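You operate a simulated robot arm through the tools that you are given. There is no shell and no other tool. Be economical: measure what you need, move in short steps, check, and stop when the job is done.

Carry out the task below with a simulated two-armed robot. There is one attempt and no reset: what you move stays moved.

## Task
Free the pink arc and carry it back onto the gold stack.
Fine: loosen the orange thumb screw, open both latches and push the black slider back first; they stay so.
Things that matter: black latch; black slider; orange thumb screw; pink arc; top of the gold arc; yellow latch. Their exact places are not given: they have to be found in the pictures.

Only the result counts: the job must be done as asked and must still hold three seconds after the hand-in. Knocking over, shifting, dropping, spilling or breaking anything else fails it.

## Robot
Two 7-joint arms with two-finger parallel grippers on one trunk, on a base that drives. Base frame: it is fixed to the floor where the robot stands at the start and does not move with it; the origin is under the middle of the robot, x ahead of it, y to its left, z up; the surface under the hand at the start is at about z = 799. Units: mm, degrees, N and s.
The left shoulder is at the start at [60, 143, 936], the right one opposite. With the tool pointing down near the work surface each hand reaches from about 320 to 740 mm from the robot's upright axis, wherever it stands, measured 20 degrees to its own side. Places, roughly: black latch [700, 100, 800]; black slider [400, -500, 800]; orange thumb screw [500, 100, 800]; pink arc (69x36x4 cm) [600, -100, 800]; top of the gold arc [1200, -100, 900]; yellow latch [700, -200, 800]. Payload 1.57 kg a hand.
Tool frame (each hand has its own): the origin (TCP) lies between the finger pads and is the grasp point; the fingertips stand 30 mm ahead of it; z points along the fingers, y is the line along which they close. The gripper opens to 110 mm. The fingers are 24 mm wide and 12 mm thick; the gripper's body (48 by 112 mm) begins 78 mm behind the TCP.
Orientation is that of the tool frame in the base frame, as a unit quaternion [x, y, z, w]. With the fingers straight down and closing along the base's y, the tool's x points along the base's -x, its y along +y and its z along -z.

## Interface
- The arms move only by the tool play_rows. It takes "left_deltas", "right_deltas" or both (then of equal length, played together; a hand with none holds still); each is a list of rows, each a list of 7 numbers: the shift along the base's x, y, z in mm, then the turn, a rotation vector about the base's x, y, z in degrees, then the opening, from 0 (shut) to 1 (fully open). In form: [[dx, dy, dz, wx, wy, wz, fingers], ...]. A call has 1 to 10 rows; each row shifts and turns the commanded pose from where the row before left it. Each row takes 0.2 s and may step no farther than 50 mm and 8.6 degrees from the row before; otherwise, or with a gripper value out of range, the whole call is refused. Where a pose cannot be reached the arm comes as near as it can. A force on the tool above 40 N (or 10 N above the force at the start of the call, whichever is more), or a blocked arm, ends the call early, and 0.2 s more pass. Each finger travels about 45 mm/s and halts on what it meets, pressing with about 24 N; the grip force reading is that of the motor and also rises with nothing between the fingers. The clock runs only during rows and for 0.2 s after the last one: add rows that do not move to give the fingers time. It gives the time, the measured TCP pose, the force on the tool (base axes), the opening and the grip force at its end, in the units of the frame above (readings bear some noise), with the torque about the TCP (base axes, N m) and any sound that the robot's microphone picked up.
- Cameras (640 x 400 px; columns grow to the right, rows downward): "scene" is now at [35.2, -11.5, 1551.5]; the picture's right is [-0.26, -0.96, 0.00], its down [-0.77, 0.21, -0.60] and it looks along [0.58, -0.16, -0.80] (base axes); focal length 279 px, centre (320, 200). "left" rides on the left gripper at [70, -16, -141] in its tool frame; the picture's right is [0.23, 0.97, 0.00], its down [-0.86, 0.20, -0.48] and it looks along [-0.47, 0.11, 0.88] (tool axes); focal length 222 px, centre (320, 200). "right" rides on the right gripper at [70, 16, -141] in its tool frame; the picture's right is [-0.23, 0.97, 0.00], its down [-0.86, -0.20, -0.48] and it looks along [-0.47, -0.11, 0.88] (tool axes); focal length 222 px, centre (320, 200).
- grab_frame(camera): a new picture of that camera. No time passes.
- lift_body(by): slides the trunk up (or, below 0, down) by that many mm; the arms and the scene camera ride with it, the base frame stays. It gives what a move gives, with no picture.
- steer(legs): drives the robot by 1 to 6 legs, each [ahead, left, turn to the left] in mm, mm and degrees, along the robot's own axes; the way and the turn of a leg run together, so that a leg with both is an arc; at most 1500 mm and 180 degrees a leg. The arms and the cameras ride along, it lands a little off, and it stops where it bumps. It gives what a move gives.
- turn_head(pan, tilt): turns the head with the scene camera to pan (to the left, within 86 degrees either way) and tilt (down, from -29 to 69), counted from straight ahead of the robot. It gives what a move gives.
- point_at(camera, pixels): for up to 12 pixels [column, row] of the newest picture of that camera ("zoom" is the newest enlarged one), the place [x, y, z] in the base frame of the surface seen there, good to about 3 mm, but the place of the scene camera against the robot may be out by one fixed shift of up to 18 mm in any direction. No time passes.
- inspect(camera, box): a new picture of the part [left, top, right, bottom] of that camera's present view, enlarged. No time passes.
- job_done(): hands the job in; it is judged then, once.

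Work in short steps. Measure before you move; look again where a grasp or a placing could have gone wrong, and mend it. You have 80 turns and 70 pictures in all, those below and enlarged ones among them. Open the grippers and draw the arms clear of the work before you hand the job in, unless the task says otherwise; then end with one line.

The tools are called after "Call:" as name(argument=value, ...) on one line, values as JSON. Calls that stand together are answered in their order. play_rows: Moves the arms, as the interface text tells. Its arguments: {"type":"object","properties":{"left_deltas":{"type":"array","items":{"type":"array","items":{"type":"number"}}},"right_deltas":{"type":"array","items":{"type":"array","items":{"type":"number"}}}},"required":[]} The other tools are called the same way: lift_body (by) slides the trunk up or down; steer (legs) drives the base; turn_head (pan, tilt) turns the head that bears the scene camera; grab_frame (camera) takes a picture; point_at (camera, pixels) gives the place of the surface under pixels of a picture; inspect (camera, box) takes an enlarged picture of a part of a camera's view; job_done () hands the job in.

At the start:

```text
t: 0.0
left_eef_pos: [512.3, 147.7, 1112.4]
left_orientation: [0.001, 1.0, 0.0, 0.001]
left_ft_force: [0.8, -0.1, 0.2]
left_ft_torque: [0.0, 0.01, 0.01]
left_opening: 110.1
left_grasp_force: 0.1
right_eef_pos: [381.4, -258.9, 1111.1]
right_orientation: [0.0, 1.0, 0.0, 0.0]
right_ft_force: [0.9, -0.4, 0.4]
right_ft_torque: [-0.02, 0.01, 0.0]
right_opening: 109.8
right_grasp_force: 0.1
trunk travel left (down, up): [-535.0, 55.0]
robot x, y, heading: [-0.3, -1.1, 0.4]
head pan, tilt: [-15.3, 52.8]
```

scene: 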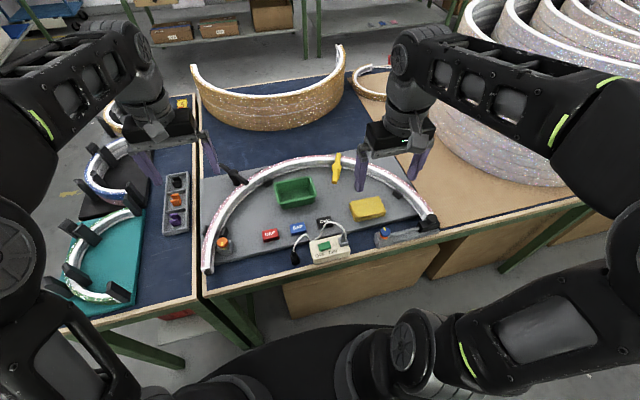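
right: 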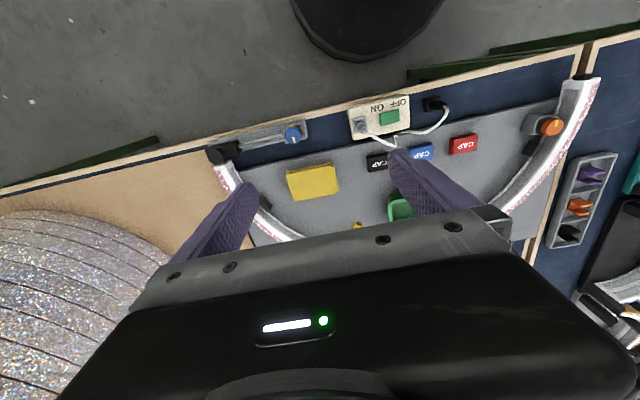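
left: 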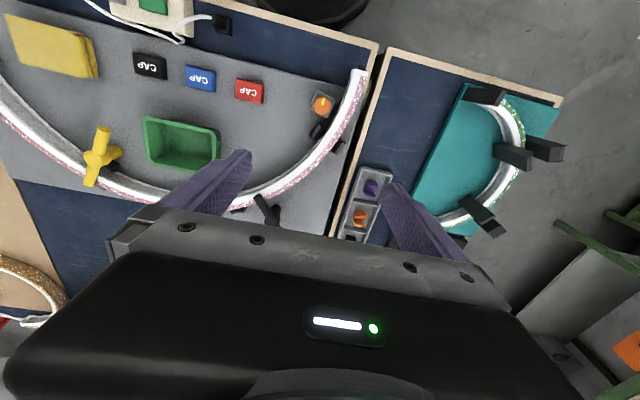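

The scene shows the pink arc with the orange screw near (222,243), black latch (235,175), yellow latch (337,168), and black slider (430,222). I'll enlarge these parts.

Call:
inspect(camera="scene", box=[190, 140, 350, 280])

Call:
inspect(camera="scene", box=[300, 140, 460, 280])

Call:
inspect(camera="scene", box=[180, 20, 420, 170])

```text
2.86 times, centred on (270, 210) of scene
```

zoom: 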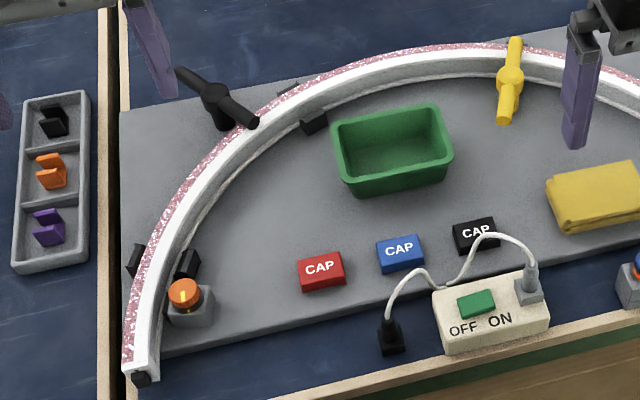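

```text
2.86 times, centred on (380, 210) of scene
```

zoom: 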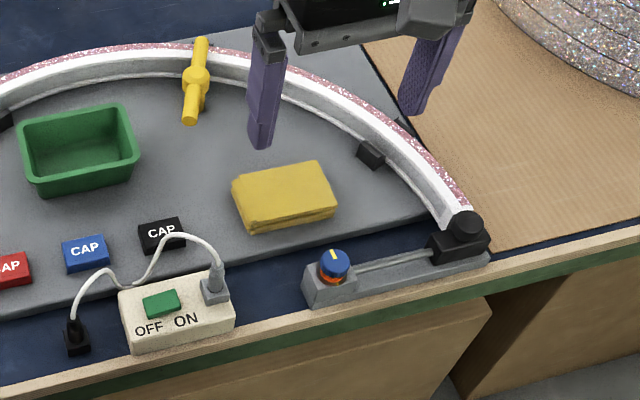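

```text
2.67 times, centred on (300, 95) of scene
```

zoom: 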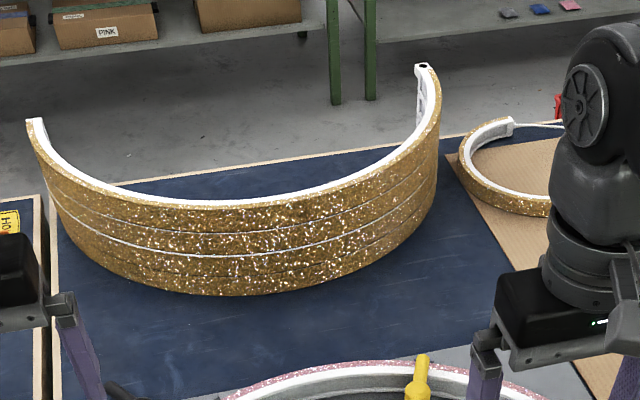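

Now measuring key spots in the latest (gold stack) zoom and the scene frame.

Call:
point_at(camera="zoom", pixels=[[37, 122], [60, 158], [110, 192], [170, 203], [230, 206], [300, 198], [350, 180], [400, 137], [424, 90], [424, 66], [230, 295], [200, 320]])

Call:
grab_frame(camera="scene")

Call:
inspect(camera="left", box=[200, 60, 400, 230])

Call:
inspect(camera="right", box=[190, 90, 350, 250])

```text
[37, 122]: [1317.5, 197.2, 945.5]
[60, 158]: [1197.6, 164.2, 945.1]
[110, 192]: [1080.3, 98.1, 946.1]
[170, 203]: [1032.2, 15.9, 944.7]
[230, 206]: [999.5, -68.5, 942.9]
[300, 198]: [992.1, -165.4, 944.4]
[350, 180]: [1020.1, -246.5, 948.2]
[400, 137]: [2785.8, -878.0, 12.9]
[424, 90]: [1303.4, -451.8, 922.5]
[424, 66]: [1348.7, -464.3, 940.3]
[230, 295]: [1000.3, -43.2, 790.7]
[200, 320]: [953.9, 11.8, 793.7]
```

```text
63 pictures are left
```

scene: 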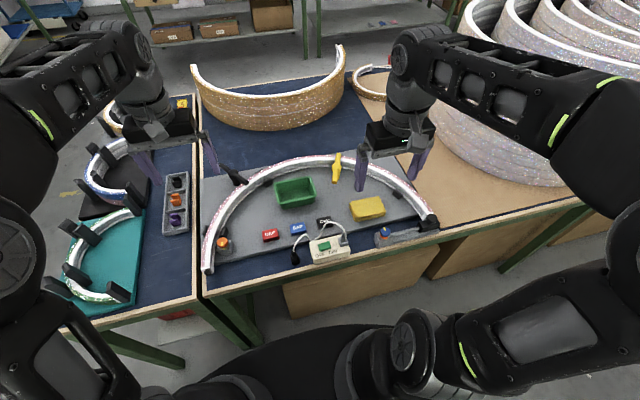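

```text
2.35 times, centred on (300, 145) of left
```

zoom: 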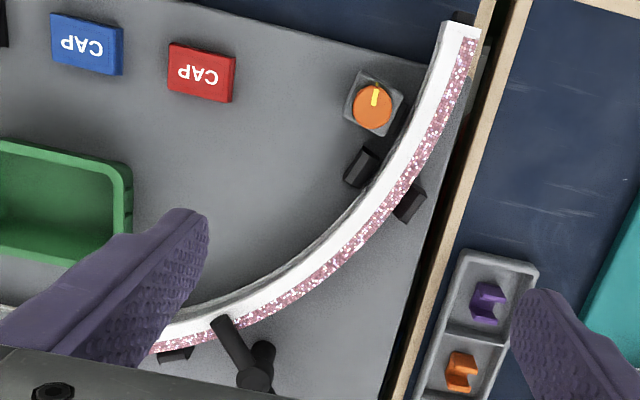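

```text
2.50 times, centred on (270, 170) of right
```

zoom: 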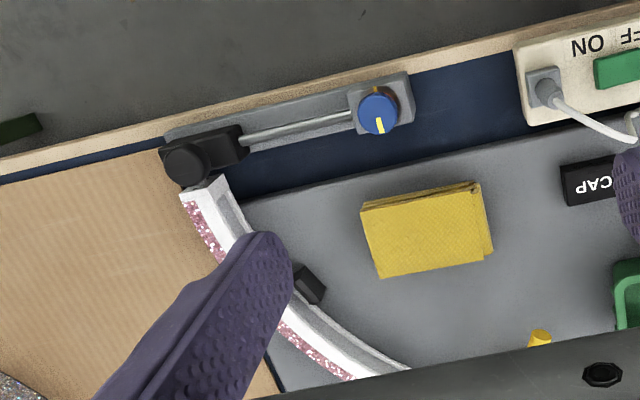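

I'll take positions of the arc, slider, screw and latches from the scene frame.

Call:
point_at(camera="scene", pixels=[[222, 242], [207, 270], [218, 212], [243, 184], [275, 166], [310, 158], [360, 164], [395, 185], [420, 207], [428, 220], [432, 218], [384, 233]])

Call:
inspect(camera="scene", box=[195, 150, 275, 200])

```text
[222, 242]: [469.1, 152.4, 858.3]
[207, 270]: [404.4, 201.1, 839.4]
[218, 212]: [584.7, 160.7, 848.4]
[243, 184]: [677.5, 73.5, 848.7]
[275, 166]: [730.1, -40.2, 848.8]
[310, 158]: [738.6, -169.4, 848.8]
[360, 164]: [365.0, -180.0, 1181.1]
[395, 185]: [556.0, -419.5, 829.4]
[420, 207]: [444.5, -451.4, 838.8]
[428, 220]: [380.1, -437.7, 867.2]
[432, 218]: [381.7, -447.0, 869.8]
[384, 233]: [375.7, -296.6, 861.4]
```

```text
8.00 times, centred on (235, 175) of scene
```

zoom: 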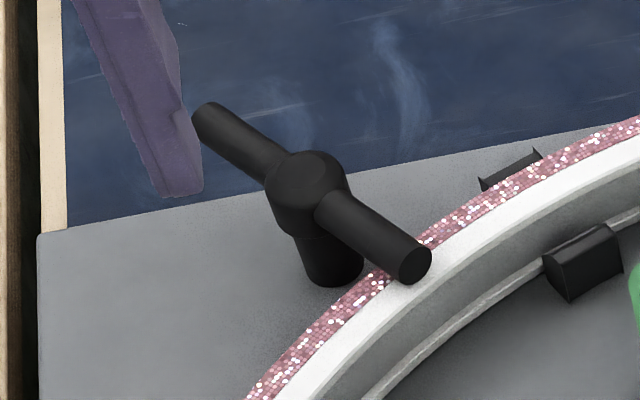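

Measuring the black latch from this zoom, and zooming into the yellow latch.

Call:
point_at(camera="zoom", pixels=[[208, 115], [250, 145], [305, 165], [350, 210], [380, 232], [412, 262], [400, 345], [150, 320]])

Call:
inspect(camera="scene", box=[300, 145, 380, 195])

```text
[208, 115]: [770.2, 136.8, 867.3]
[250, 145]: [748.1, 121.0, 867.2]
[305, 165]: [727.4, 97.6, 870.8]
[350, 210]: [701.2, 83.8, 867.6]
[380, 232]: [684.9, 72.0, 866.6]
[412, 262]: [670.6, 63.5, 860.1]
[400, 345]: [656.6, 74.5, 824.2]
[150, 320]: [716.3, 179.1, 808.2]
```

```text
8.00 times, centred on (340, 170) of scene
```

zoom: 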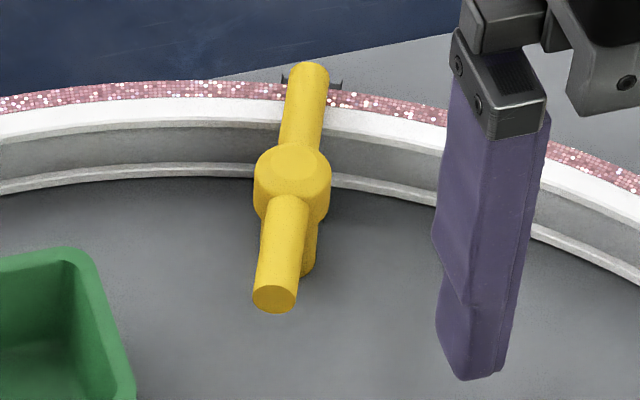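

Call:
point_at(camera="zoom", pixels=[[312, 72], [304, 115], [292, 165], [283, 210], [278, 280], [150, 110], [230, 110], [400, 115], [600, 175], [380, 300]])

Call:
inspect(camera="scene", box=[360, 195, 450, 255])

Call:
inspect(camera="scene", box=[195, 220, 275, 280])

```text
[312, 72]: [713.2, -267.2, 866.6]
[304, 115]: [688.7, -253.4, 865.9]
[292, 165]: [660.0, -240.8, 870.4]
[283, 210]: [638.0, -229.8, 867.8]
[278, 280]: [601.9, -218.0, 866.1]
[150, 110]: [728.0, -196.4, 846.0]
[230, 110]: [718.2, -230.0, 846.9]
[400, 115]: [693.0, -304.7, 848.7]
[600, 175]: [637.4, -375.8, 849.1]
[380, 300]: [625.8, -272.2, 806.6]
```

```text
6.67 times, centred on (405, 225) of scene
```

zoom: 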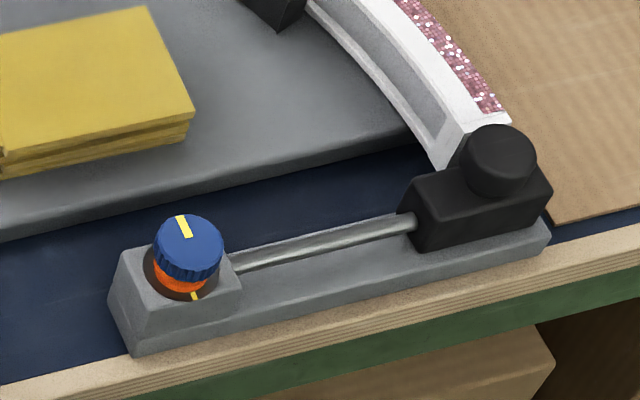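

```text
6.67 times, centred on (235, 250) of scene
```

zoom: 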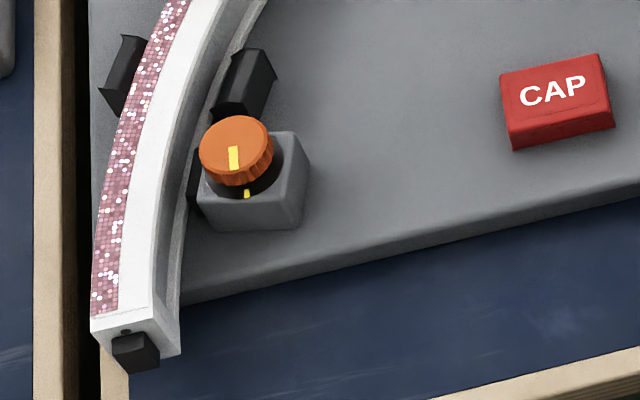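

Cross-check the scene camera's fixed shift with the wrist cameras: orange screw top at left (322,104), black CAP etc., and slider knob at right (222,152), blue knob (291,133).

Call:
point_at(camera="left", pixels=[[322, 105], [248, 90], [200, 78], [98, 135], [100, 158], [275, 217], [345, 115]])

Call:
point_at(camera="right", pixels=[[236, 157], [292, 133], [236, 148], [463, 144], [550, 126], [421, 152], [225, 153]])

Call:
point_at(camera="scene", pixels=[[271, 234], [298, 227], [222, 242], [384, 233], [366, 205]])

```text
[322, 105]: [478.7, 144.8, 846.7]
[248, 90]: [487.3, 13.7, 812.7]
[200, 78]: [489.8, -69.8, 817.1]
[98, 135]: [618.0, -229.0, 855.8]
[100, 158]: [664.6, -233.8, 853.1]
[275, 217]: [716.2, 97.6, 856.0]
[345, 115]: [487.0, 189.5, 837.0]
```

```text
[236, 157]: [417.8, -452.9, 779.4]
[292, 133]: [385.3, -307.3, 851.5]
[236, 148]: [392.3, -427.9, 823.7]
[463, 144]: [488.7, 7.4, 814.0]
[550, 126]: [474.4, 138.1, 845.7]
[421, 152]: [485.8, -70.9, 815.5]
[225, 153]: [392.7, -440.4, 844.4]
```

```text
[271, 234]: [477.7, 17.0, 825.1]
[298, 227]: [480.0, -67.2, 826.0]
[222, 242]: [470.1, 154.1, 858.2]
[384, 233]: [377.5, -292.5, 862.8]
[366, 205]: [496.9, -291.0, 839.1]
```

The scene camera's shift is about (+8,-6,-12). The gold stack opens away from the robot while the pink arc opens toward it, so it must be turned 180°; likely by driving around to the far side. I look around for floor space.

Call:
turn_head(pan=0, tilt=10)

Call:
grab_frame(camera="scene")

Call:
turn_head(pan=75, tilt=25)

Call:
grab_frame(camera="scene")

Call:
turn_head(pan=-75, tilt=25)

Call:
grab_frame(camera="scene")

```text
t: 1.1
left_eef_pos: [511.8, 149.4, 1111.5]
left_orientation: [0.0, 1.0, 0.0, 0.001]
left_ft_force: [0.0, -0.3, 0.3]
left_ft_torque: [0.0, 0.04, 0.0]
left_opening: 110.2
left_grasp_force: 0.1
right_eef_pos: [382.1, -258.0, 1111.5]
right_orientation: [0.0, 1.0, 0.0, 0.001]
right_ft_force: [-0.6, -0.7, -0.5]
right_ft_torque: [0.01, -0.01, -0.01]
right_opening: 110.1
right_grasp_force: 0.0
trunk travel left (down, up): [-535.0, 55.0]
robot x, y, heading: [-2.3, 0.1, -0.1]
head pan, tilt: [0.0, 10.0]
```

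```text
56 pictures are left
```

scene: 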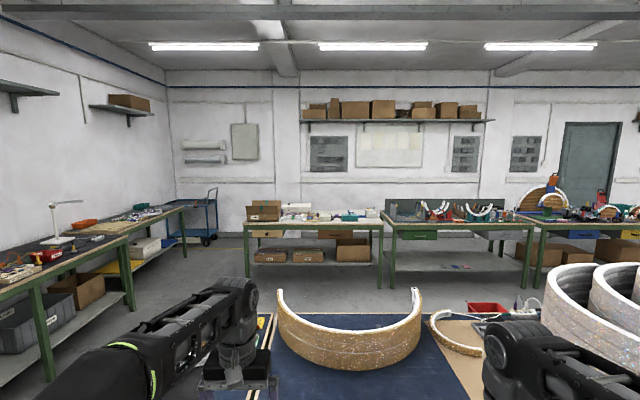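

```text
t: 2.6
left_eef_pos: [511.2, 148.0, 1112.3]
left_orientation: [0.0, 1.0, 0.0, 0.0]
left_ft_force: [0.3, 0.3, 0.1]
left_ft_torque: [0.0, 0.0, 0.03]
left_opening: 110.1
left_grasp_force: 0.1
right_eef_pos: [382.7, -258.3, 1110.0]
right_orientation: [0.0, 1.0, 0.0, 0.001]
right_ft_force: [0.5, -0.3, -0.5]
right_ft_torque: [-0.01, -0.01, -0.05]
right_opening: 109.9
right_grasp_force: 0.1
trunk travel left (down, up): [-535.0, 55.0]
robot x, y, heading: [-0.3, 0.2, 0.3]
head pan, tilt: [75.0, 25.0]
```

```text
55 pictures are left
```

scene: 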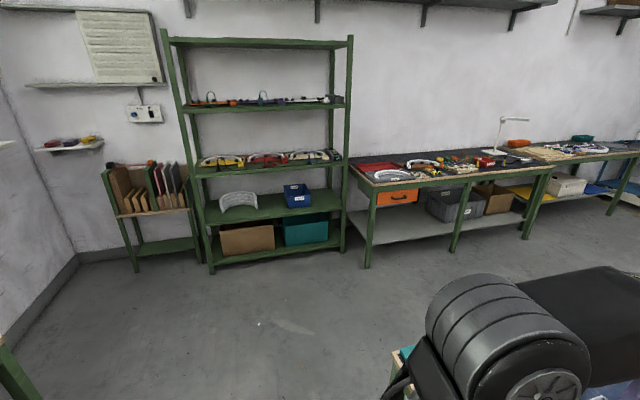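

```text
t: 4.9
left_eef_pos: [510.8, 148.7, 1112.2]
left_orientation: [0.001, 1.0, 0.0, 0.001]
left_ft_force: [-0.2, 0.0, -0.1]
left_ft_torque: [-0.01, 0.03, -0.01]
left_opening: 110.0
left_grasp_force: 0.0
right_eef_pos: [383.0, -258.2, 1110.5]
right_orientation: [0.0, 1.0, 0.0, 0.001]
right_ft_force: [0.4, -0.5, -0.3]
right_ft_torque: [0.02, -0.03, -0.01]
right_opening: 110.0
right_grasp_force: 0.0
trunk travel left (down, up): [-535.0, 55.0]
robot x, y, heading: [-0.4, 2.9, -0.1]
head pan, tilt: [-75.0, 25.0]
```

```text
54 pictures are left
```

scene: 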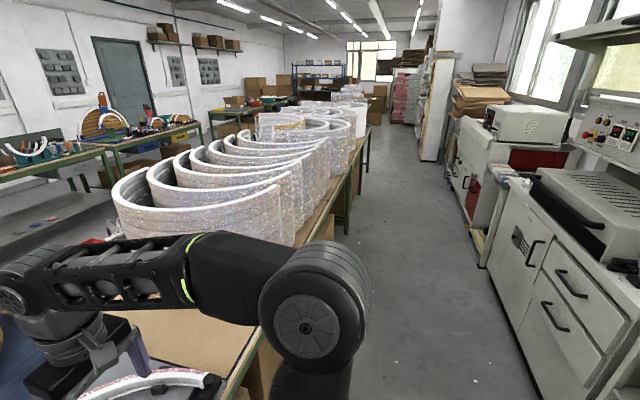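

There is free floor at the left and behind. First the fixings: I bring the left hand above the orange screw (~[479,145]) pre-turned clockwise, and the right hand above the slider knob (~[392,-440]).

Call:
play_rows(left_deltas=[[-3.2, -0.3, -18, 0, 0, -8, 0.55], [-3.2, -0.3, -18, 0, 0, -8, 0.55], [-3.2, -0.3, -18, 0, 0, -8, 0.55], [-3.2, -0.3, -18, 0, 0, -8, 0.55], [-3.2, -0.3, -18, 0, 0, -8, 0.55], [-3.2, -0.3, -18, 0, 0, -8, 0.55], [-3.2, -0.3, -18, 0, 0, -8, 0.55], [-3.2, -0.3, -18, 0, 0, -8, 0.55], [-3.2, -0.3, -18, 0, 0, -8, 0.55], [-3.2, -0.3, -18, 0, 0, -8, 0.55]], right_deltas=[[0.9, -18.2, -16, 0, 0, 0, 0.7], [0.9, -18.2, -16, 0, 0, 0, 0.7], [0.9, -18.2, -16, 0, 0, 0, 0.7], [0.9, -18.2, -16, 0, 0, 0, 0.7], [0.9, -18.2, -16, 0, 0, 0, 0.7], [0.9, -18.2, -16, 0, 0, 0, 0.7], [0.9, -18.2, -16, 0, 0, 0, 0.7], [0.9, -18.2, -16, 0, 0, 0, 0.7], [0.9, -18.2, -16, 0, 0, 0, 0.7], [0.9, -18.2, -16, 0, 0, 0, 0.7]])

Call:
grab_frame(camera="left")

Call:
grab_frame(camera="right")

```text
t: 7.1
left_eef_pos: [479.4, 146.3, 931.8]
left_orientation: [0.644, 0.765, -0.001, -0.001]
left_ft_force: [0.3, -0.3, -0.4]
left_ft_torque: [0.01, 0.02, 0.01]
left_opening: 60.5
left_grasp_force: 0.0
right_eef_pos: [392.0, -441.6, 950.5]
right_orientation: [0.0, 1.0, 0.0, 0.001]
right_ft_force: [0.2, -0.2, 0.7]
right_ft_torque: [0.0, -0.01, 0.02]
right_opening: 76.9
right_grasp_force: 0.0
trunk travel left (down, up): [-535.0, 55.0]
robot x, y, heading: [1.0, 0.8, 0.1]
head pan, tilt: [-75.0, 25.0]
```

```text
53 pictures are left
```

left: 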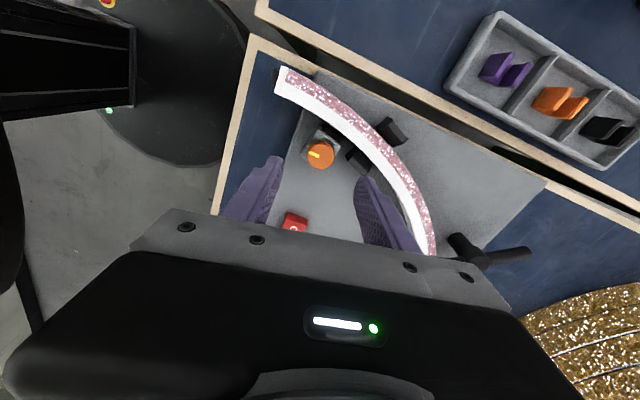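

```text
52 pictures are left
```

right: 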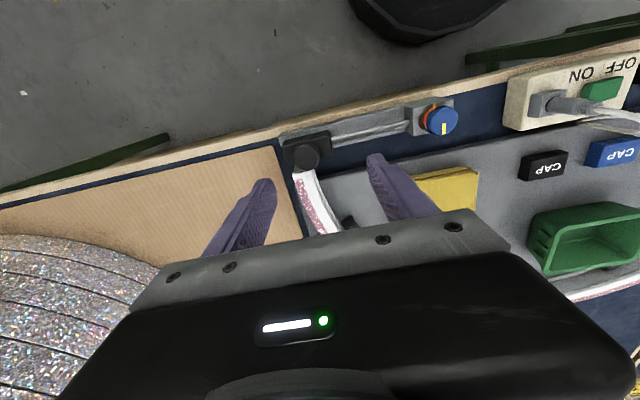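

Screw at left (320,155), slider knob at right (306,155). Measuring both closely.

Call:
point_at(camera="left", pixels=[[320, 155], [308, 155], [333, 155], [320, 143], [320, 165], [345, 122], [400, 175], [428, 240], [295, 85]])

Call:
point_at(camera="right", pixels=[[306, 155], [297, 155], [317, 155], [306, 146], [306, 165], [325, 140], [298, 178], [322, 225], [443, 120], [404, 128]])

Call:
inspect(camera="right", box=[260, 90, 480, 240])

Call:
inspect(camera="left", box=[240, 60, 440, 260])

```text
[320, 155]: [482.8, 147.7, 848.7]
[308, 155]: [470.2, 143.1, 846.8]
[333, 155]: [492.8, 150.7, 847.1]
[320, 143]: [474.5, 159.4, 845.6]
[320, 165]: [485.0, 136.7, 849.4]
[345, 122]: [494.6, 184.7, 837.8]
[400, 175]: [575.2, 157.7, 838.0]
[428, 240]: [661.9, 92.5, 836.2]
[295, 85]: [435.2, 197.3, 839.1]
```

```text
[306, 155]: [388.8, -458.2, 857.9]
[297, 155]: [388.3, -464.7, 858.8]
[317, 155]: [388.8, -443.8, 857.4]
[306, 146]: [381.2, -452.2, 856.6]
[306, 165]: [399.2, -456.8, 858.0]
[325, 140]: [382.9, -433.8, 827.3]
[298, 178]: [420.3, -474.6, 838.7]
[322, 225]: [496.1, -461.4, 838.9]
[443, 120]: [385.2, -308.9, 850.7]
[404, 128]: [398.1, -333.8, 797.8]
```

```text
2.67 times, centred on (370, 165) of right
```

zoom: 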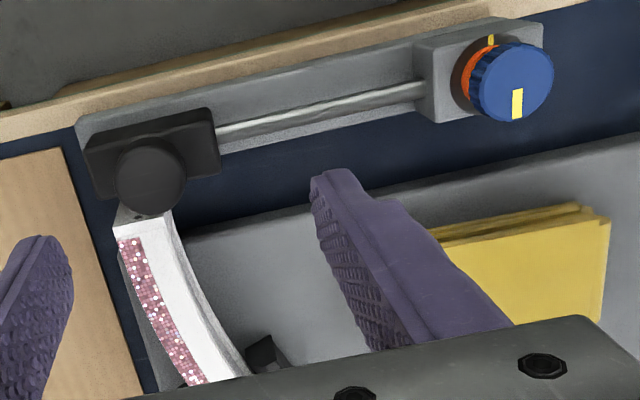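

```text
2.00 times, centred on (340, 160) of left
```

zoom: 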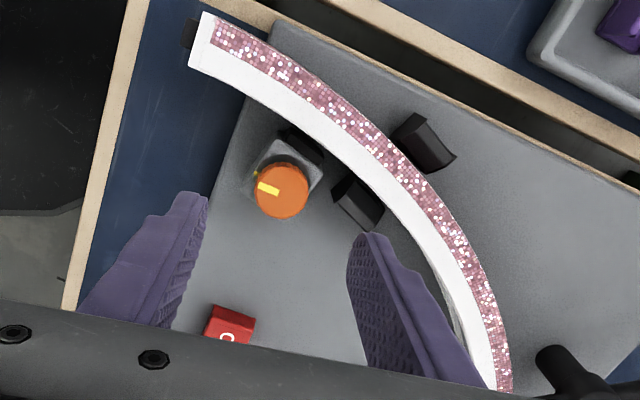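

Screw centre ≈ (482,148,848). Let me get the rail direction from the zoom of the right camera (retaken as the newest zoom).

Call:
inspect(camera="right", box=[260, 90, 480, 240])

Call:
point_at(camera="zoom", pixels=[[225, 131], [320, 110], [410, 90], [90, 122], [412, 46], [215, 110], [110, 190], [150, 145], [120, 178], [182, 178], [150, 210]])

```text
2.67 times, centred on (370, 165) of right
```

zoom: 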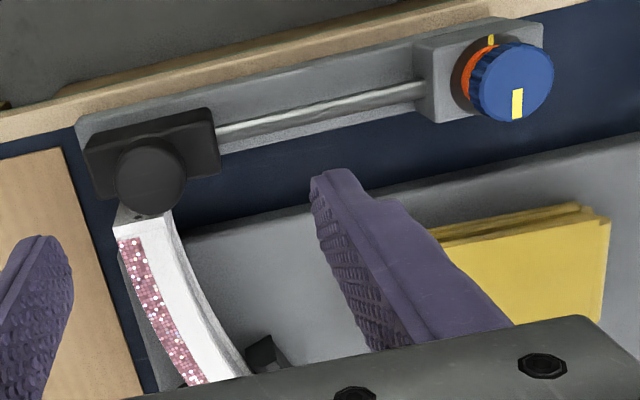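

```text
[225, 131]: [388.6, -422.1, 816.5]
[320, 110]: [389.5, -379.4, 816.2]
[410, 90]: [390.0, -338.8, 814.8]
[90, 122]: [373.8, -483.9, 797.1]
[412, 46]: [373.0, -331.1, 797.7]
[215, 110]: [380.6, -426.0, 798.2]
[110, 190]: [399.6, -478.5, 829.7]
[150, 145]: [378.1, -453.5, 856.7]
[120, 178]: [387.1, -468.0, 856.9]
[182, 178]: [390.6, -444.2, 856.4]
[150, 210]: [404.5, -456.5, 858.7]
```

Rail runs along +y; slider knob centre (391,-455), top 858. I lower both hands: right around the slider knob, left around the screw knob, then close.

Call:
play_rows(left_deltas=[[2.6, 1.7, -20, 0, 0, 0, 0.55], [0, 0, -20, 0, 0, 0, 0.55], [0, 0, -15, 0, 0, 0, 0.55], [0, 0, -8, 0, 0, 0, 0.55], [0, 0, 0, 0, 0, 0, 0.4], [0, 0, 0, 0, 0, 0, 0.2], [0, 0, 0, 0, 0, 0, 0.1], [0, 0, 0, 0, 0, 0, 0.0], [0, 0, 0, 0, 0, 0, 0.0]], right_deltas=[[-1, -6.7, -25, 0, 0, 0, 0.7], [0, -6.7, -25, 0, 0, 0, 0.7], [0, 0, -23, 0, 0, 0, 0.7], [0, 0, -15, 0, 0, 0, 0.7], [0, 0, 0, 0, 0, 0, 0.5], [0, 0, 0, 0, 0, 0, 0.3], [0, 0, 0, 0, 0, 0, 0.1], [0, 0, 0, 0, 0, 0, 0.0], [0, 0, 0, 0, 0, 0, 0.0]])

Call:
inspect(camera="left", box=[240, 60, 440, 260])

Call:
inspect(camera="right", box=[220, 90, 440, 260])

```text
t: 9.1
left_eef_pos: [480.2, 147.3, 868.4]
left_orientation: [0.643, 0.766, -0.001, -0.001]
left_ft_force: [-15.5, -3.6, -1.7]
left_ft_torque: [-0.05, 0.41, -0.04]
left_opening: 26.4
left_grasp_force: 37.6
right_eef_pos: [390.8, -452.1, 863.3]
right_orientation: [0.0, 1.0, 0.001, 0.001]
right_ft_force: [1.7, -0.3, -1.2]
right_ft_torque: [-0.03, 0.11, -0.05]
right_opening: 29.0
right_grasp_force: 30.2
trunk travel left (down, up): [-535.0, 55.0]
robot x, y, heading: [1.2, 0.9, -0.0]
head pan, tilt: [-75.0, 25.0]
```

```text
2.00 times, centred on (340, 160) of left
```

zoom: 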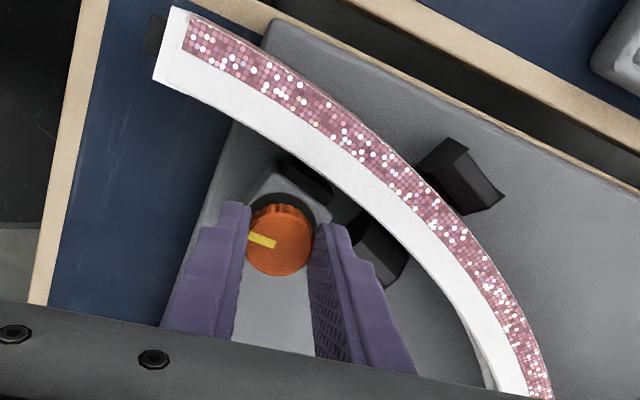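

```text
2.35 times, centred on (330, 175) of right
```

zoom: 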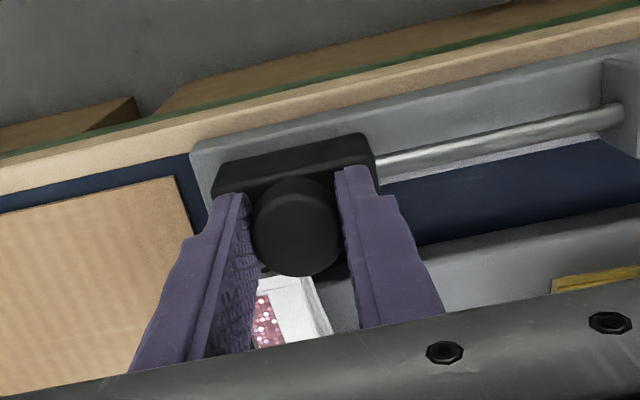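

Both knobs are gripped (26 and 29 mm openings). Turn the screw counterclockwise 80° and slide the slider +y by ~50 mm.

Call:
play_rows(left_deltas=[[0, 0, 0, 0, 0, 8, 0.0], [0, 0, 0, 0, 0, 8, 0.0], [0, 0, 0, 0, 0, 8, 0.0], [0, 0, 0, 0, 0, 8, 0.0], [0, 0, 0, 0, 0, 8, 0.0], [0, 0, 0, 0, 0, 8, 0.0], [0, 0, 0, 0, 0, 8, 0.0], [0, 0, 0, 0, 0, 8, 0.0], [0, 0, 0, 0, 0, 8, 0.0], [0, 0, 0, 0, 0, 8, 0.0]], right_deltas=[[0, 6, 0, 0, 0, 0, 0.0], [0, 6, 0, 0, 0, 0, 0.0], [0, 6, 0, 0, 0, 0, 0.0], [0, 6, 0, 0, 0, 0, 0.0], [0, 6, 0, 0, 0, 0, 0.0], [0, 6, 0, 0, 0, 0, 0.0], [0, 6, 0, 0, 0, 0, 0.0], [0, 6, 0, 0, 0, 0, 0.0], [0, 6, 0, 0, 0, 0, 0.0], [0, 6, 0, 0, 0, 0, 0.0]])

Call:
inspect(camera="left", box=[240, 60, 440, 260])

Call:
inspect(camera="right", box=[220, 90, 440, 260])

```text
t: 11.3
left_eef_pos: [479.9, 145.5, 869.9]
left_orientation: [-0.001, 1.0, 0.0, 0.0]
left_ft_force: [-23.9, -17.6, 10.5]
left_ft_torque: [-0.51, 0.73, -0.06]
left_opening: 26.2
left_grasp_force: 37.7
right_eef_pos: [388.9, -394.5, 863.3]
right_orientation: [0.0, 1.0, 0.001, 0.002]
right_ft_force: [13.9, 1.1, 2.5]
right_ft_torque: [0.05, -0.53, 0.02]
right_opening: 28.8
right_grasp_force: 38.6
trunk travel left (down, up): [-535.0, 55.0]
robot x, y, heading: [-2.0, -2.8, 0.3]
head pan, tilt: [-75.0, 25.0]
```

```text
2.00 times, centred on (340, 160) of left
```

zoom: 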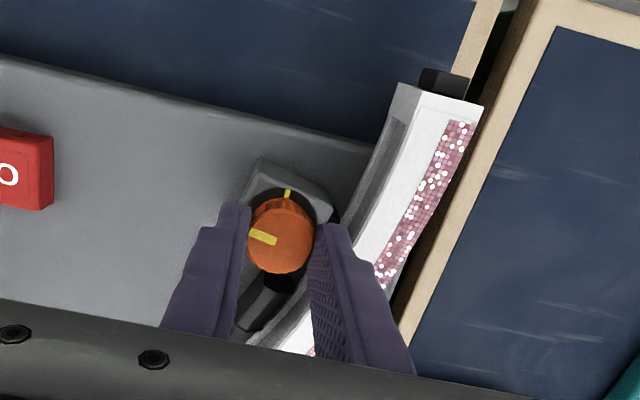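

```text
2.35 times, centred on (330, 175) of right
```

zoom: 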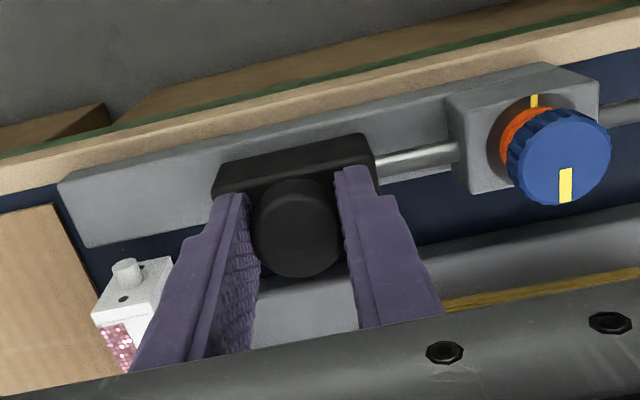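

Slider moved and exposes a peg on the arc's end; the screw turned 80° with the knob rising. I turn on another 80° with slight rise, and push the slider 12 mm further, then release it and lift the right hand.

Call:
play_rows(left_deltas=[[0, 0, 0.3, 0, 0, 8, 0.0], [0, 0, 0.3, 0, 0, 8, 0.0], [0, 0, 0.3, 0, 0, 8, 0.0], [0, 0, 0.3, 0, 0, 8, 0.0], [0, 0, 0.3, 0, 0, 8, 0.0], [0, 0, 0.3, 0, 0, 8, 0.0], [0, 0, 0.3, 0, 0, 8, 0.0], [0, 0, 0.3, 0, 0, 8, 0.0], [0, 0, 0.3, 0, 0, 8, 0.0], [0, 0, 0.3, 0, 0, 8, 0.0]], right_deltas=[[0, 6, 0, 0, 0, 0, 0.0], [0, 6, 0, 0, 0, 0, 0.0], [0, 0, 0, 0, 0, 0, 0.2], [0, 0, 0, 0, 0, 0, 0.4], [0, 0, 0, 0, 0, 0, 0.5], [0, 0, 0, 0, 0, 0, 0.5], [0, 0, 15, 0, 0, 0, 0.5], [0, 0, 25, 0, 0, 0, 0.5], [0, 0, 25, 0, 0, 0, 0.5], [0, 0, 25, 0, 0, 0, 0.5]])

Call:
inspect(camera="left", box=[240, 60, 440, 260])

Call:
grab_frame(camera="right")

```text
t: 12.1
left_eef_pos: [482.3, 144.8, 868.9]
left_orientation: [-0.173, 0.985, 0.001, -0.001]
left_ft_force: [-5.2, -2.6, 13.6]
left_ft_torque: [-0.48, 0.81, -0.04]
left_opening: 26.4
left_grasp_force: 37.2
right_eef_pos: [390.3, -390.8, 863.2]
right_orientation: [0.005, 1.0, -0.005, 0.003]
right_ft_force: [2.2, -10.9, -13.1]
right_ft_torque: [-0.4, -0.62, -0.01]
right_opening: 29.1
right_grasp_force: 39.1
trunk travel left (down, up): [-535.0, 55.0]
robot x, y, heading: [-0.6, 1.6, 0.2]
head pan, tilt: [-75.0, 25.0]
stopped in row 3 (right hand): the force on the tool passed its limit at 42 N (the readings are from after the stop); the commanded pose is now the measured one
```

```text
2.00 times, centred on (340, 160) of left
```

zoom: 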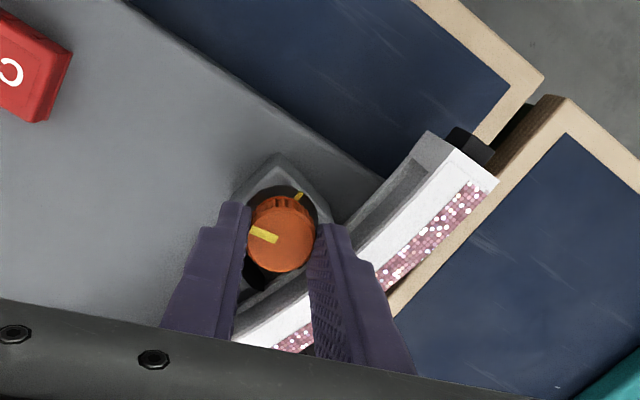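

```text
43 pictures are left
```

right: 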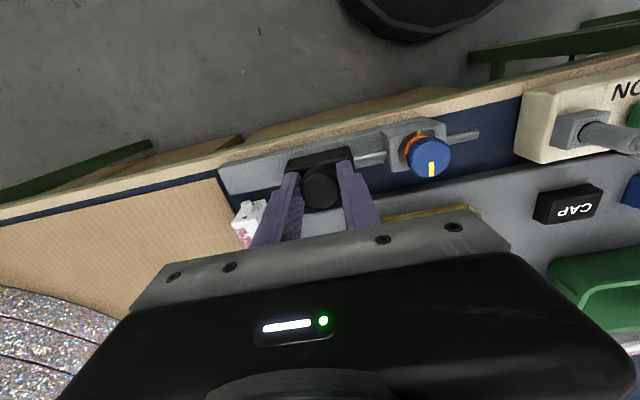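

The slider hit its end stop at ~60 mm, clear of the arc. Release and lift the right hand; keep turning the screw.

Call:
play_rows(left_deltas=[[0, 0, 0.3, 0, 0, 8, 0.0], [0, 0, 0.3, 0, 0, 8, 0.0], [0, 0, 0.3, 0, 0, 8, 0.0], [0, 0, 0.3, 0, 0, 8, 0.0], [0, 0, 0.3, 0, 0, 8, 0.0], [0, 0, 0.3, 0, 0, 8, 0.0], [0, 0, 0.3, 0, 0, 8, 0.0], [0, 0, 0.3, 0, 0, 8, 0.0]], right_deltas=[[0, -2, 0, 0, 0, 0, 0.1], [0, 0, 0, 0, 0, 0, 0.4], [0, 0, 0, 0, 0, 0, 0.5], [0, 0, 0, 0, 0, 0, 0.5], [0, 0, 15, 0, 0, 0, 0.5], [0, 0, 25, 0, 0, 0, 0.5], [0, 0, 25, 0, 0, 0, 0.5], [0, 0, 25, 0, 0, 0, 0.5]])

Call:
inspect(camera="left", box=[240, 60, 440, 260])

```text
t: 13.9
left_eef_pos: [481.1, 145.5, 872.4]
left_orientation: [-0.67, 0.742, 0.002, -0.001]
left_ft_force: [-11.0, -15.8, 2.7]
left_ft_torque: [-0.78, 0.09, 0.0]
left_opening: 26.3
left_grasp_force: 37.6
right_eef_pos: [387.7, -391.2, 954.9]
right_orientation: [0.003, 1.0, -0.003, 0.003]
right_ft_force: [-0.4, 1.0, -0.7]
right_ft_torque: [-0.01, -0.02, 0.0]
right_opening: 54.9
right_grasp_force: 0.1
trunk travel left (down, up): [-535.0, 55.0]
robot x, y, heading: [2.1, 0.5, 0.2]
head pan, tilt: [-75.0, 25.0]
```

```text
2.00 times, centred on (340, 160) of left
```

zoom: 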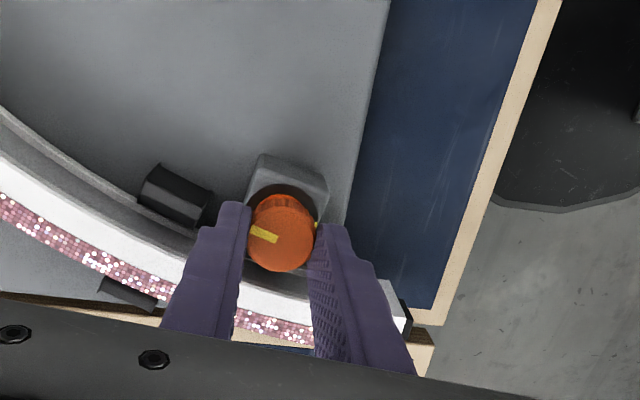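

At start the marks on knob and base were aligned (tight); the blue one's marks are opposite (loose). I've turned ~164°, so turn ~30° more.

Call:
play_rows(left_deltas=[[0, 0, 0.3, 0, 0, 8, 0.0], [0, 0, 0.3, 0, 0, 8, 0.0], [0, 0, 0.3, 0, 0, 8, 0.0], [0, 0, 0.3, 0, 0, 8, 0.0], [0, 0, 0, 0, 0, 0, 0.0]])

Call:
inspect(camera="left", box=[240, 60, 440, 260])

```text
t: 15.1
left_eef_pos: [477.8, 149.4, 873.4]
left_orientation: [0.85, -0.527, -0.004, 0.002]
left_ft_force: [-20.3, -7.4, -6.3]
left_ft_torque: [0.2, 0.41, -0.12]
left_opening: 26.5
left_grasp_force: 37.9
right_eef_pos: [388.4, -390.1, 955.4]
right_orientation: [0.002, 1.0, -0.004, 0.003]
right_ft_force: [0.0, -0.1, 0.4]
right_ft_torque: [0.02, 0.01, 0.03]
right_opening: 54.9
right_grasp_force: 0.1
trunk travel left (down, up): [-535.0, 55.0]
robot x, y, heading: [-1.5, -1.3, -0.0]
head pan, tilt: [-75.0, 25.0]
```

```text
2.00 times, centred on (340, 160) of left
```

zoom: 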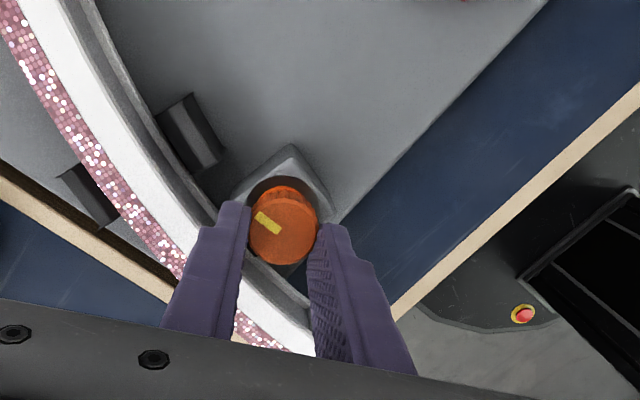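

The knob hit its end (slipped slightly at ~185°). Release and lift, then bring the hands toward the latches: left to the inner half of the black latch, right to the near half of the yellow latch.

Call:
play_rows(left_deltas=[[0, 0, 0, 0, 0, 0, 0.3], [0, 0, 0, 0, 0, 0, 0.5], [0, 0, 0, 0, 0, 0, 0.5], [0, 0, 30, 0, 0, 0, 0.5], [0, 0, 30, 0, 0, -5, 0.5], [20, -5, 10, 0, 0, -8, 0.5], [35, -12, 0, 0, 0, -8, 0.5], [35, -12, 0, 0, 0, -8, 0.5], [35, -12, 0, 0, 0, -8, 0.5], [35, -12, 0, 0, 0, -8, 0.4]], right_deltas=[[25, 16, -1, 0, 0, -2.5, 0.4], [25, 16, -1, 0, 0, -2.5, 0.4], [25, 16, -1, 0, 0, -2.5, 0.4], [25, 16, -1, 0, 0, -2.5, 0.4], [25, 16, -1, 0, 0, -2.5, 0.4], [25, 16, -1, 0, 0, -2.5, 0.4], [25, 16, -1, 0, 0, -2.5, 0.4], [25, 16, -1, 0, 0, -2.5, 0.4], [25, 16, -1, 0, 0, -2.5, 0.4], [23, 14, -1, 0, 0, -2.5, 0.4]])

Call:
play_rows(left_deltas=[[23, -8, 0, 0, 0, -8, 0.4], [23, -8, 0, 0, 0, -8, 0.4], [23, -8, 0, 0, 0, -8, 0.4], [0, 0, 0, 0, 0, -8, 0.4], [0, 0, 0, 0, 0, -3, 0.4]])

Call:
grab_frame(camera="left")

Call:
grab_frame(camera="right")

```text
t: 17.3
left_eef_pos: [641.9, 94.7, 943.3]
left_orientation: [-0.581, 0.814, 0.002, -0.003]
left_ft_force: [0.8, 0.5, -0.4]
left_ft_torque: [-0.02, -0.01, -0.01]
left_opening: 44.0
left_grasp_force: 0.1
right_eef_pos: [638.8, -232.4, 943.9]
right_orientation: [0.22, 0.975, -0.003, 0.0]
right_ft_force: [0.2, 0.4, -0.7]
right_ft_torque: [0.0, 0.04, -0.02]
right_opening: 44.4
right_grasp_force: 0.0
trunk travel left (down, up): [-535.0, 55.0]
robot x, y, heading: [-0.2, 2.2, -0.2]
head pan, tilt: [-75.0, 25.0]
```

```text
t: 18.5
left_eef_pos: [674.0, 72.2, 968.2]
left_orientation: [-0.445, 0.895, -0.011, 0.018]
left_ft_force: [0.2, 0.0, 0.4]
left_ft_torque: [0.04, 0.0, 0.0]
left_opening: 43.8
left_grasp_force: 0.1
left hand out of reach, approached as far as the arm can: row 2, 3, 4
right_eef_pos: [638.4, -233.6, 943.6]
right_orientation: [0.219, 0.976, -0.005, 0.001]
right_ft_force: [0.1, 0.2, -0.1]
right_ft_torque: [-0.03, -0.02, -0.03]
right_opening: 43.9
right_grasp_force: 0.1
trunk travel left (down, up): [-535.0, 55.0]
robot x, y, heading: [2.0, 1.6, -0.2]
head pan, tilt: [-75.0, 25.0]
```

```text
40 pictures are left
```

left: 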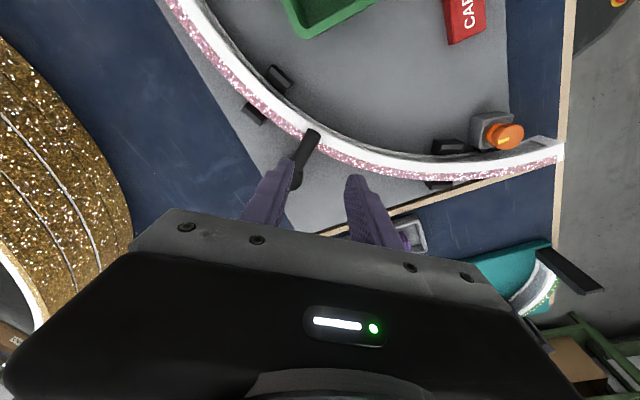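

```text
39 pictures are left
```

right: 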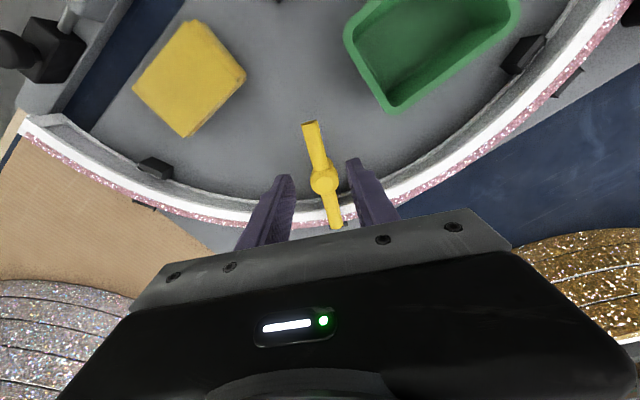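

Left arm is at its reach limit, so I'll need to drive ahead a bit. First measure the yellow latch in the right picture, and look with the head at the base/table gap.

Call:
point_at(camera="right", pixels=[[311, 126], [316, 145], [324, 172], [322, 182], [337, 222]])

Call:
point_at(camera="left", pixels=[[313, 136], [300, 160], [310, 145], [299, 175], [505, 134], [280, 78], [254, 113], [560, 150]])

Call:
turn_head(pan=0, tilt=66)

Call:
grab_frame(camera="scene")

```text
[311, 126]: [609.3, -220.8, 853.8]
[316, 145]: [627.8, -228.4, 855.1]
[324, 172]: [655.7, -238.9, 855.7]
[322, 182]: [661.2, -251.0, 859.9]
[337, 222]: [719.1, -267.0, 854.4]
```

```text
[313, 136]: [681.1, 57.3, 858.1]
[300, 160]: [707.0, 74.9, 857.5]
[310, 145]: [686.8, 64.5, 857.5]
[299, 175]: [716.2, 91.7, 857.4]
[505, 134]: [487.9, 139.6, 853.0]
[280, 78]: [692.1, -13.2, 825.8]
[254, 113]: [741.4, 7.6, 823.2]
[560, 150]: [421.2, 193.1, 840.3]
```

```text
t: 19.9
left_eef_pos: [673.9, 73.6, 968.6]
left_orientation: [-0.445, 0.895, -0.012, 0.017]
left_ft_force: [-0.3, 1.2, 0.0]
left_ft_torque: [-0.01, 0.01, 0.02]
left_opening: 44.0
left_grasp_force: 0.1
right_eef_pos: [638.4, -232.0, 944.6]
right_orientation: [0.219, 0.976, -0.005, 0.001]
right_ft_force: [0.9, -0.6, 0.6]
right_ft_torque: [-0.05, 0.02, 0.0]
right_opening: 43.8
right_grasp_force: 0.0
trunk travel left (down, up): [-535.0, 55.0]
robot x, y, heading: [-0.4, -1.2, 0.1]
head pan, tilt: [0.0, 66.0]
```

```text
38 pictures are left
```

scene: 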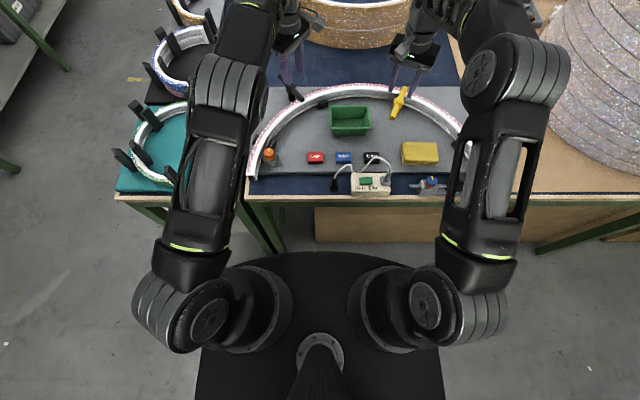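

Measuring base front, table edge, and the boxes beneath.

Call:
point_at(camera="scene", pixels=[[320, 256], [320, 249], [330, 202], [330, 240], [330, 220], [260, 202], [150, 195], [250, 262], [200, 310], [130, 200]])

```text
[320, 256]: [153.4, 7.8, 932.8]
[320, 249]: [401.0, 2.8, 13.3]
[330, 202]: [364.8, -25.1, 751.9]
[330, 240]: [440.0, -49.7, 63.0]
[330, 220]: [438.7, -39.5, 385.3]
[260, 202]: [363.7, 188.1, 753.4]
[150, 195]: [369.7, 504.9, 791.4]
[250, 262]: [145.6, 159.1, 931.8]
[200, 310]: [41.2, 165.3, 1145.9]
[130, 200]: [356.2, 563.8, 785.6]
```

The top plate front is at x≈160 and the table edge at 365: drive 100 ahead and 128 right so that the arc is centred before the robot (hands ride above everything below z 914).

Call:
steer(legs=[[100, -128, 0]])

```text
t: 21.4
left_eef_pos: [775.9, -55.8, 969.4]
left_orientation: [-0.445, 0.895, -0.012, 0.017]
left_ft_force: [-0.7, -0.5, -0.3]
left_ft_torque: [0.0, 0.02, 0.0]
left_opening: 43.8
left_grasp_force: 0.1
right_eef_pos: [738.0, -360.8, 943.2]
right_orientation: [0.219, 0.976, -0.005, 0.001]
right_ft_force: [0.2, -0.3, 0.5]
right_ft_torque: [0.0, 0.05, 0.01]
right_opening: 44.1
right_grasp_force: 0.1
trunk travel left (down, up): [-535.0, 55.0]
robot x, y, heading: [102.8, -128.8, 0.0]
head pan, tilt: [0.0, 66.0]
```

Move both hands above their latch halves (left [699,70], right [629,-230]) and check.

Call:
play_rows(left_deltas=[[-10, 15, 0, 0, 0, -2, 0.4], [-10, 16, 0, 0, 0, -2, 0.4], [-10, 16, 0, 0, 0, -2, 0.4], [-10, 16, 0, 0, 0, -2, 0.4], [-10, 16, 0, 0, 0, -2, 0.4], [-9, 16, -15, 0, 0, -2, 0.4], [-9, 16, -20, 0, 0, -2, 0.4], [-9, 15, -20, 0, 0, -2, 0.4]], right_deltas=[[-14, 16, 0, 0, 0, 0, 0.4], [-14, 17, 0, 0, 0, 0, 0.4], [-14, 17, 0, 0, 0, 0, 0.4], [-14, 17, 0, 0, 0, 0, 0.4], [-14, 16, 0, 0, 0, 0, 0.4], [-13, 16, -8, 0, 0, 0, 0.4], [-13, 16, -10, 0, 0, 1, 0.4], [-13, 16, -10, 0, 0, 1, 0.4]])

Call:
grab_frame(camera="left")

Call:
grab_frame(camera="right")

```text
t: 23.2
left_eef_pos: [697.8, 72.6, 912.5]
left_orientation: [-0.316, 0.948, -0.014, 0.015]
left_ft_force: [0.1, 0.1, -0.3]
left_ft_torque: [0.0, 0.04, -0.02]
left_opening: 43.9
left_grasp_force: 0.1
right_eef_pos: [630.4, -228.3, 916.7]
right_orientation: [0.202, 0.979, -0.005, 0.001]
right_ft_force: [-0.1, 0.0, -0.4]
right_ft_torque: [-0.04, 0.0, 0.04]
right_opening: 44.1
right_grasp_force: 0.1
trunk travel left (down, up): [-535.0, 55.0]
robot x, y, heading: [101.2, -130.6, 0.3]
head pan, tilt: [0.0, 66.0]
```

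```text
37 pictures are left
```

left: 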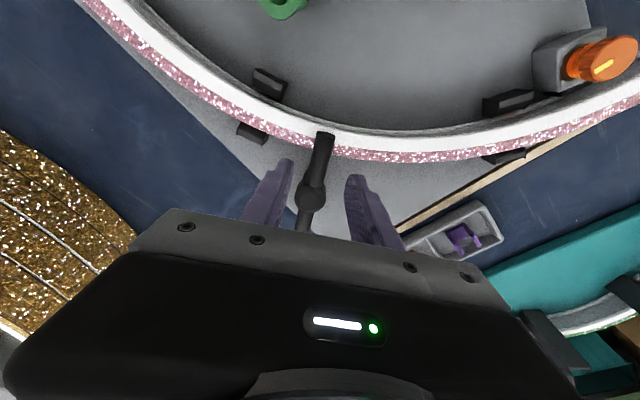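

```text
36 pictures are left
```

right: 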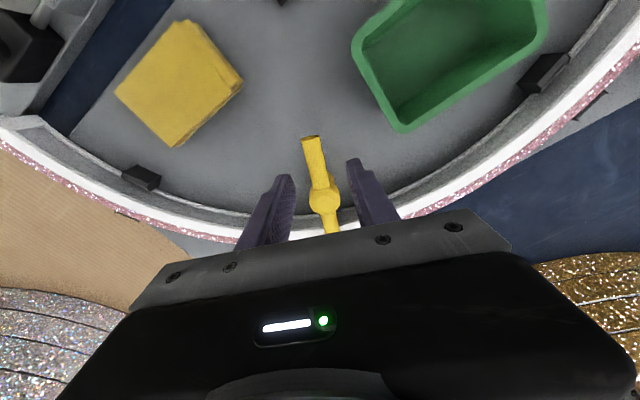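

Both bars sit between the fingers. Descend: left to TCP z≈873, right to z≈869.

Call:
play_rows(left_deltas=[[0, 0, -15, 0, 0, 0, 0.4], [0, 0, -13, 0, 0, 0, 0.35], [0, 0, -11.5, 0, 0, 0, 0.3], [0, 0, 0, 0, 0, 0, 0.3]], right_deltas=[[0, 0, -20, 0, 0, 0, 0.4], [0, 0, -17, 0, 0, 0, 0.35], [0, 0, -10.5, 0, 0, 0, 0.3], [0, 0, 0, 0, 0, 0, 0.3]])

```text
t: 24.2
left_eef_pos: [695.7, 72.0, 874.1]
left_orientation: [-0.316, 0.949, -0.015, 0.015]
left_ft_force: [-0.1, 0.2, 0.7]
left_ft_torque: [-0.02, 0.0, -0.05]
left_opening: 32.9
left_grasp_force: 0.0
right_eef_pos: [628.9, -229.1, 869.2]
right_orientation: [0.201, 0.979, -0.004, 0.002]
right_ft_force: [0.3, 0.2, -0.2]
right_ft_torque: [-0.01, 0.01, 0.02]
right_opening: 32.9
right_grasp_force: 0.0
trunk travel left (down, up): [-535.0, 55.0]
robot x, y, heading: [97.6, -123.9, -0.2]
head pan, tilt: [0.0, 66.0]
```

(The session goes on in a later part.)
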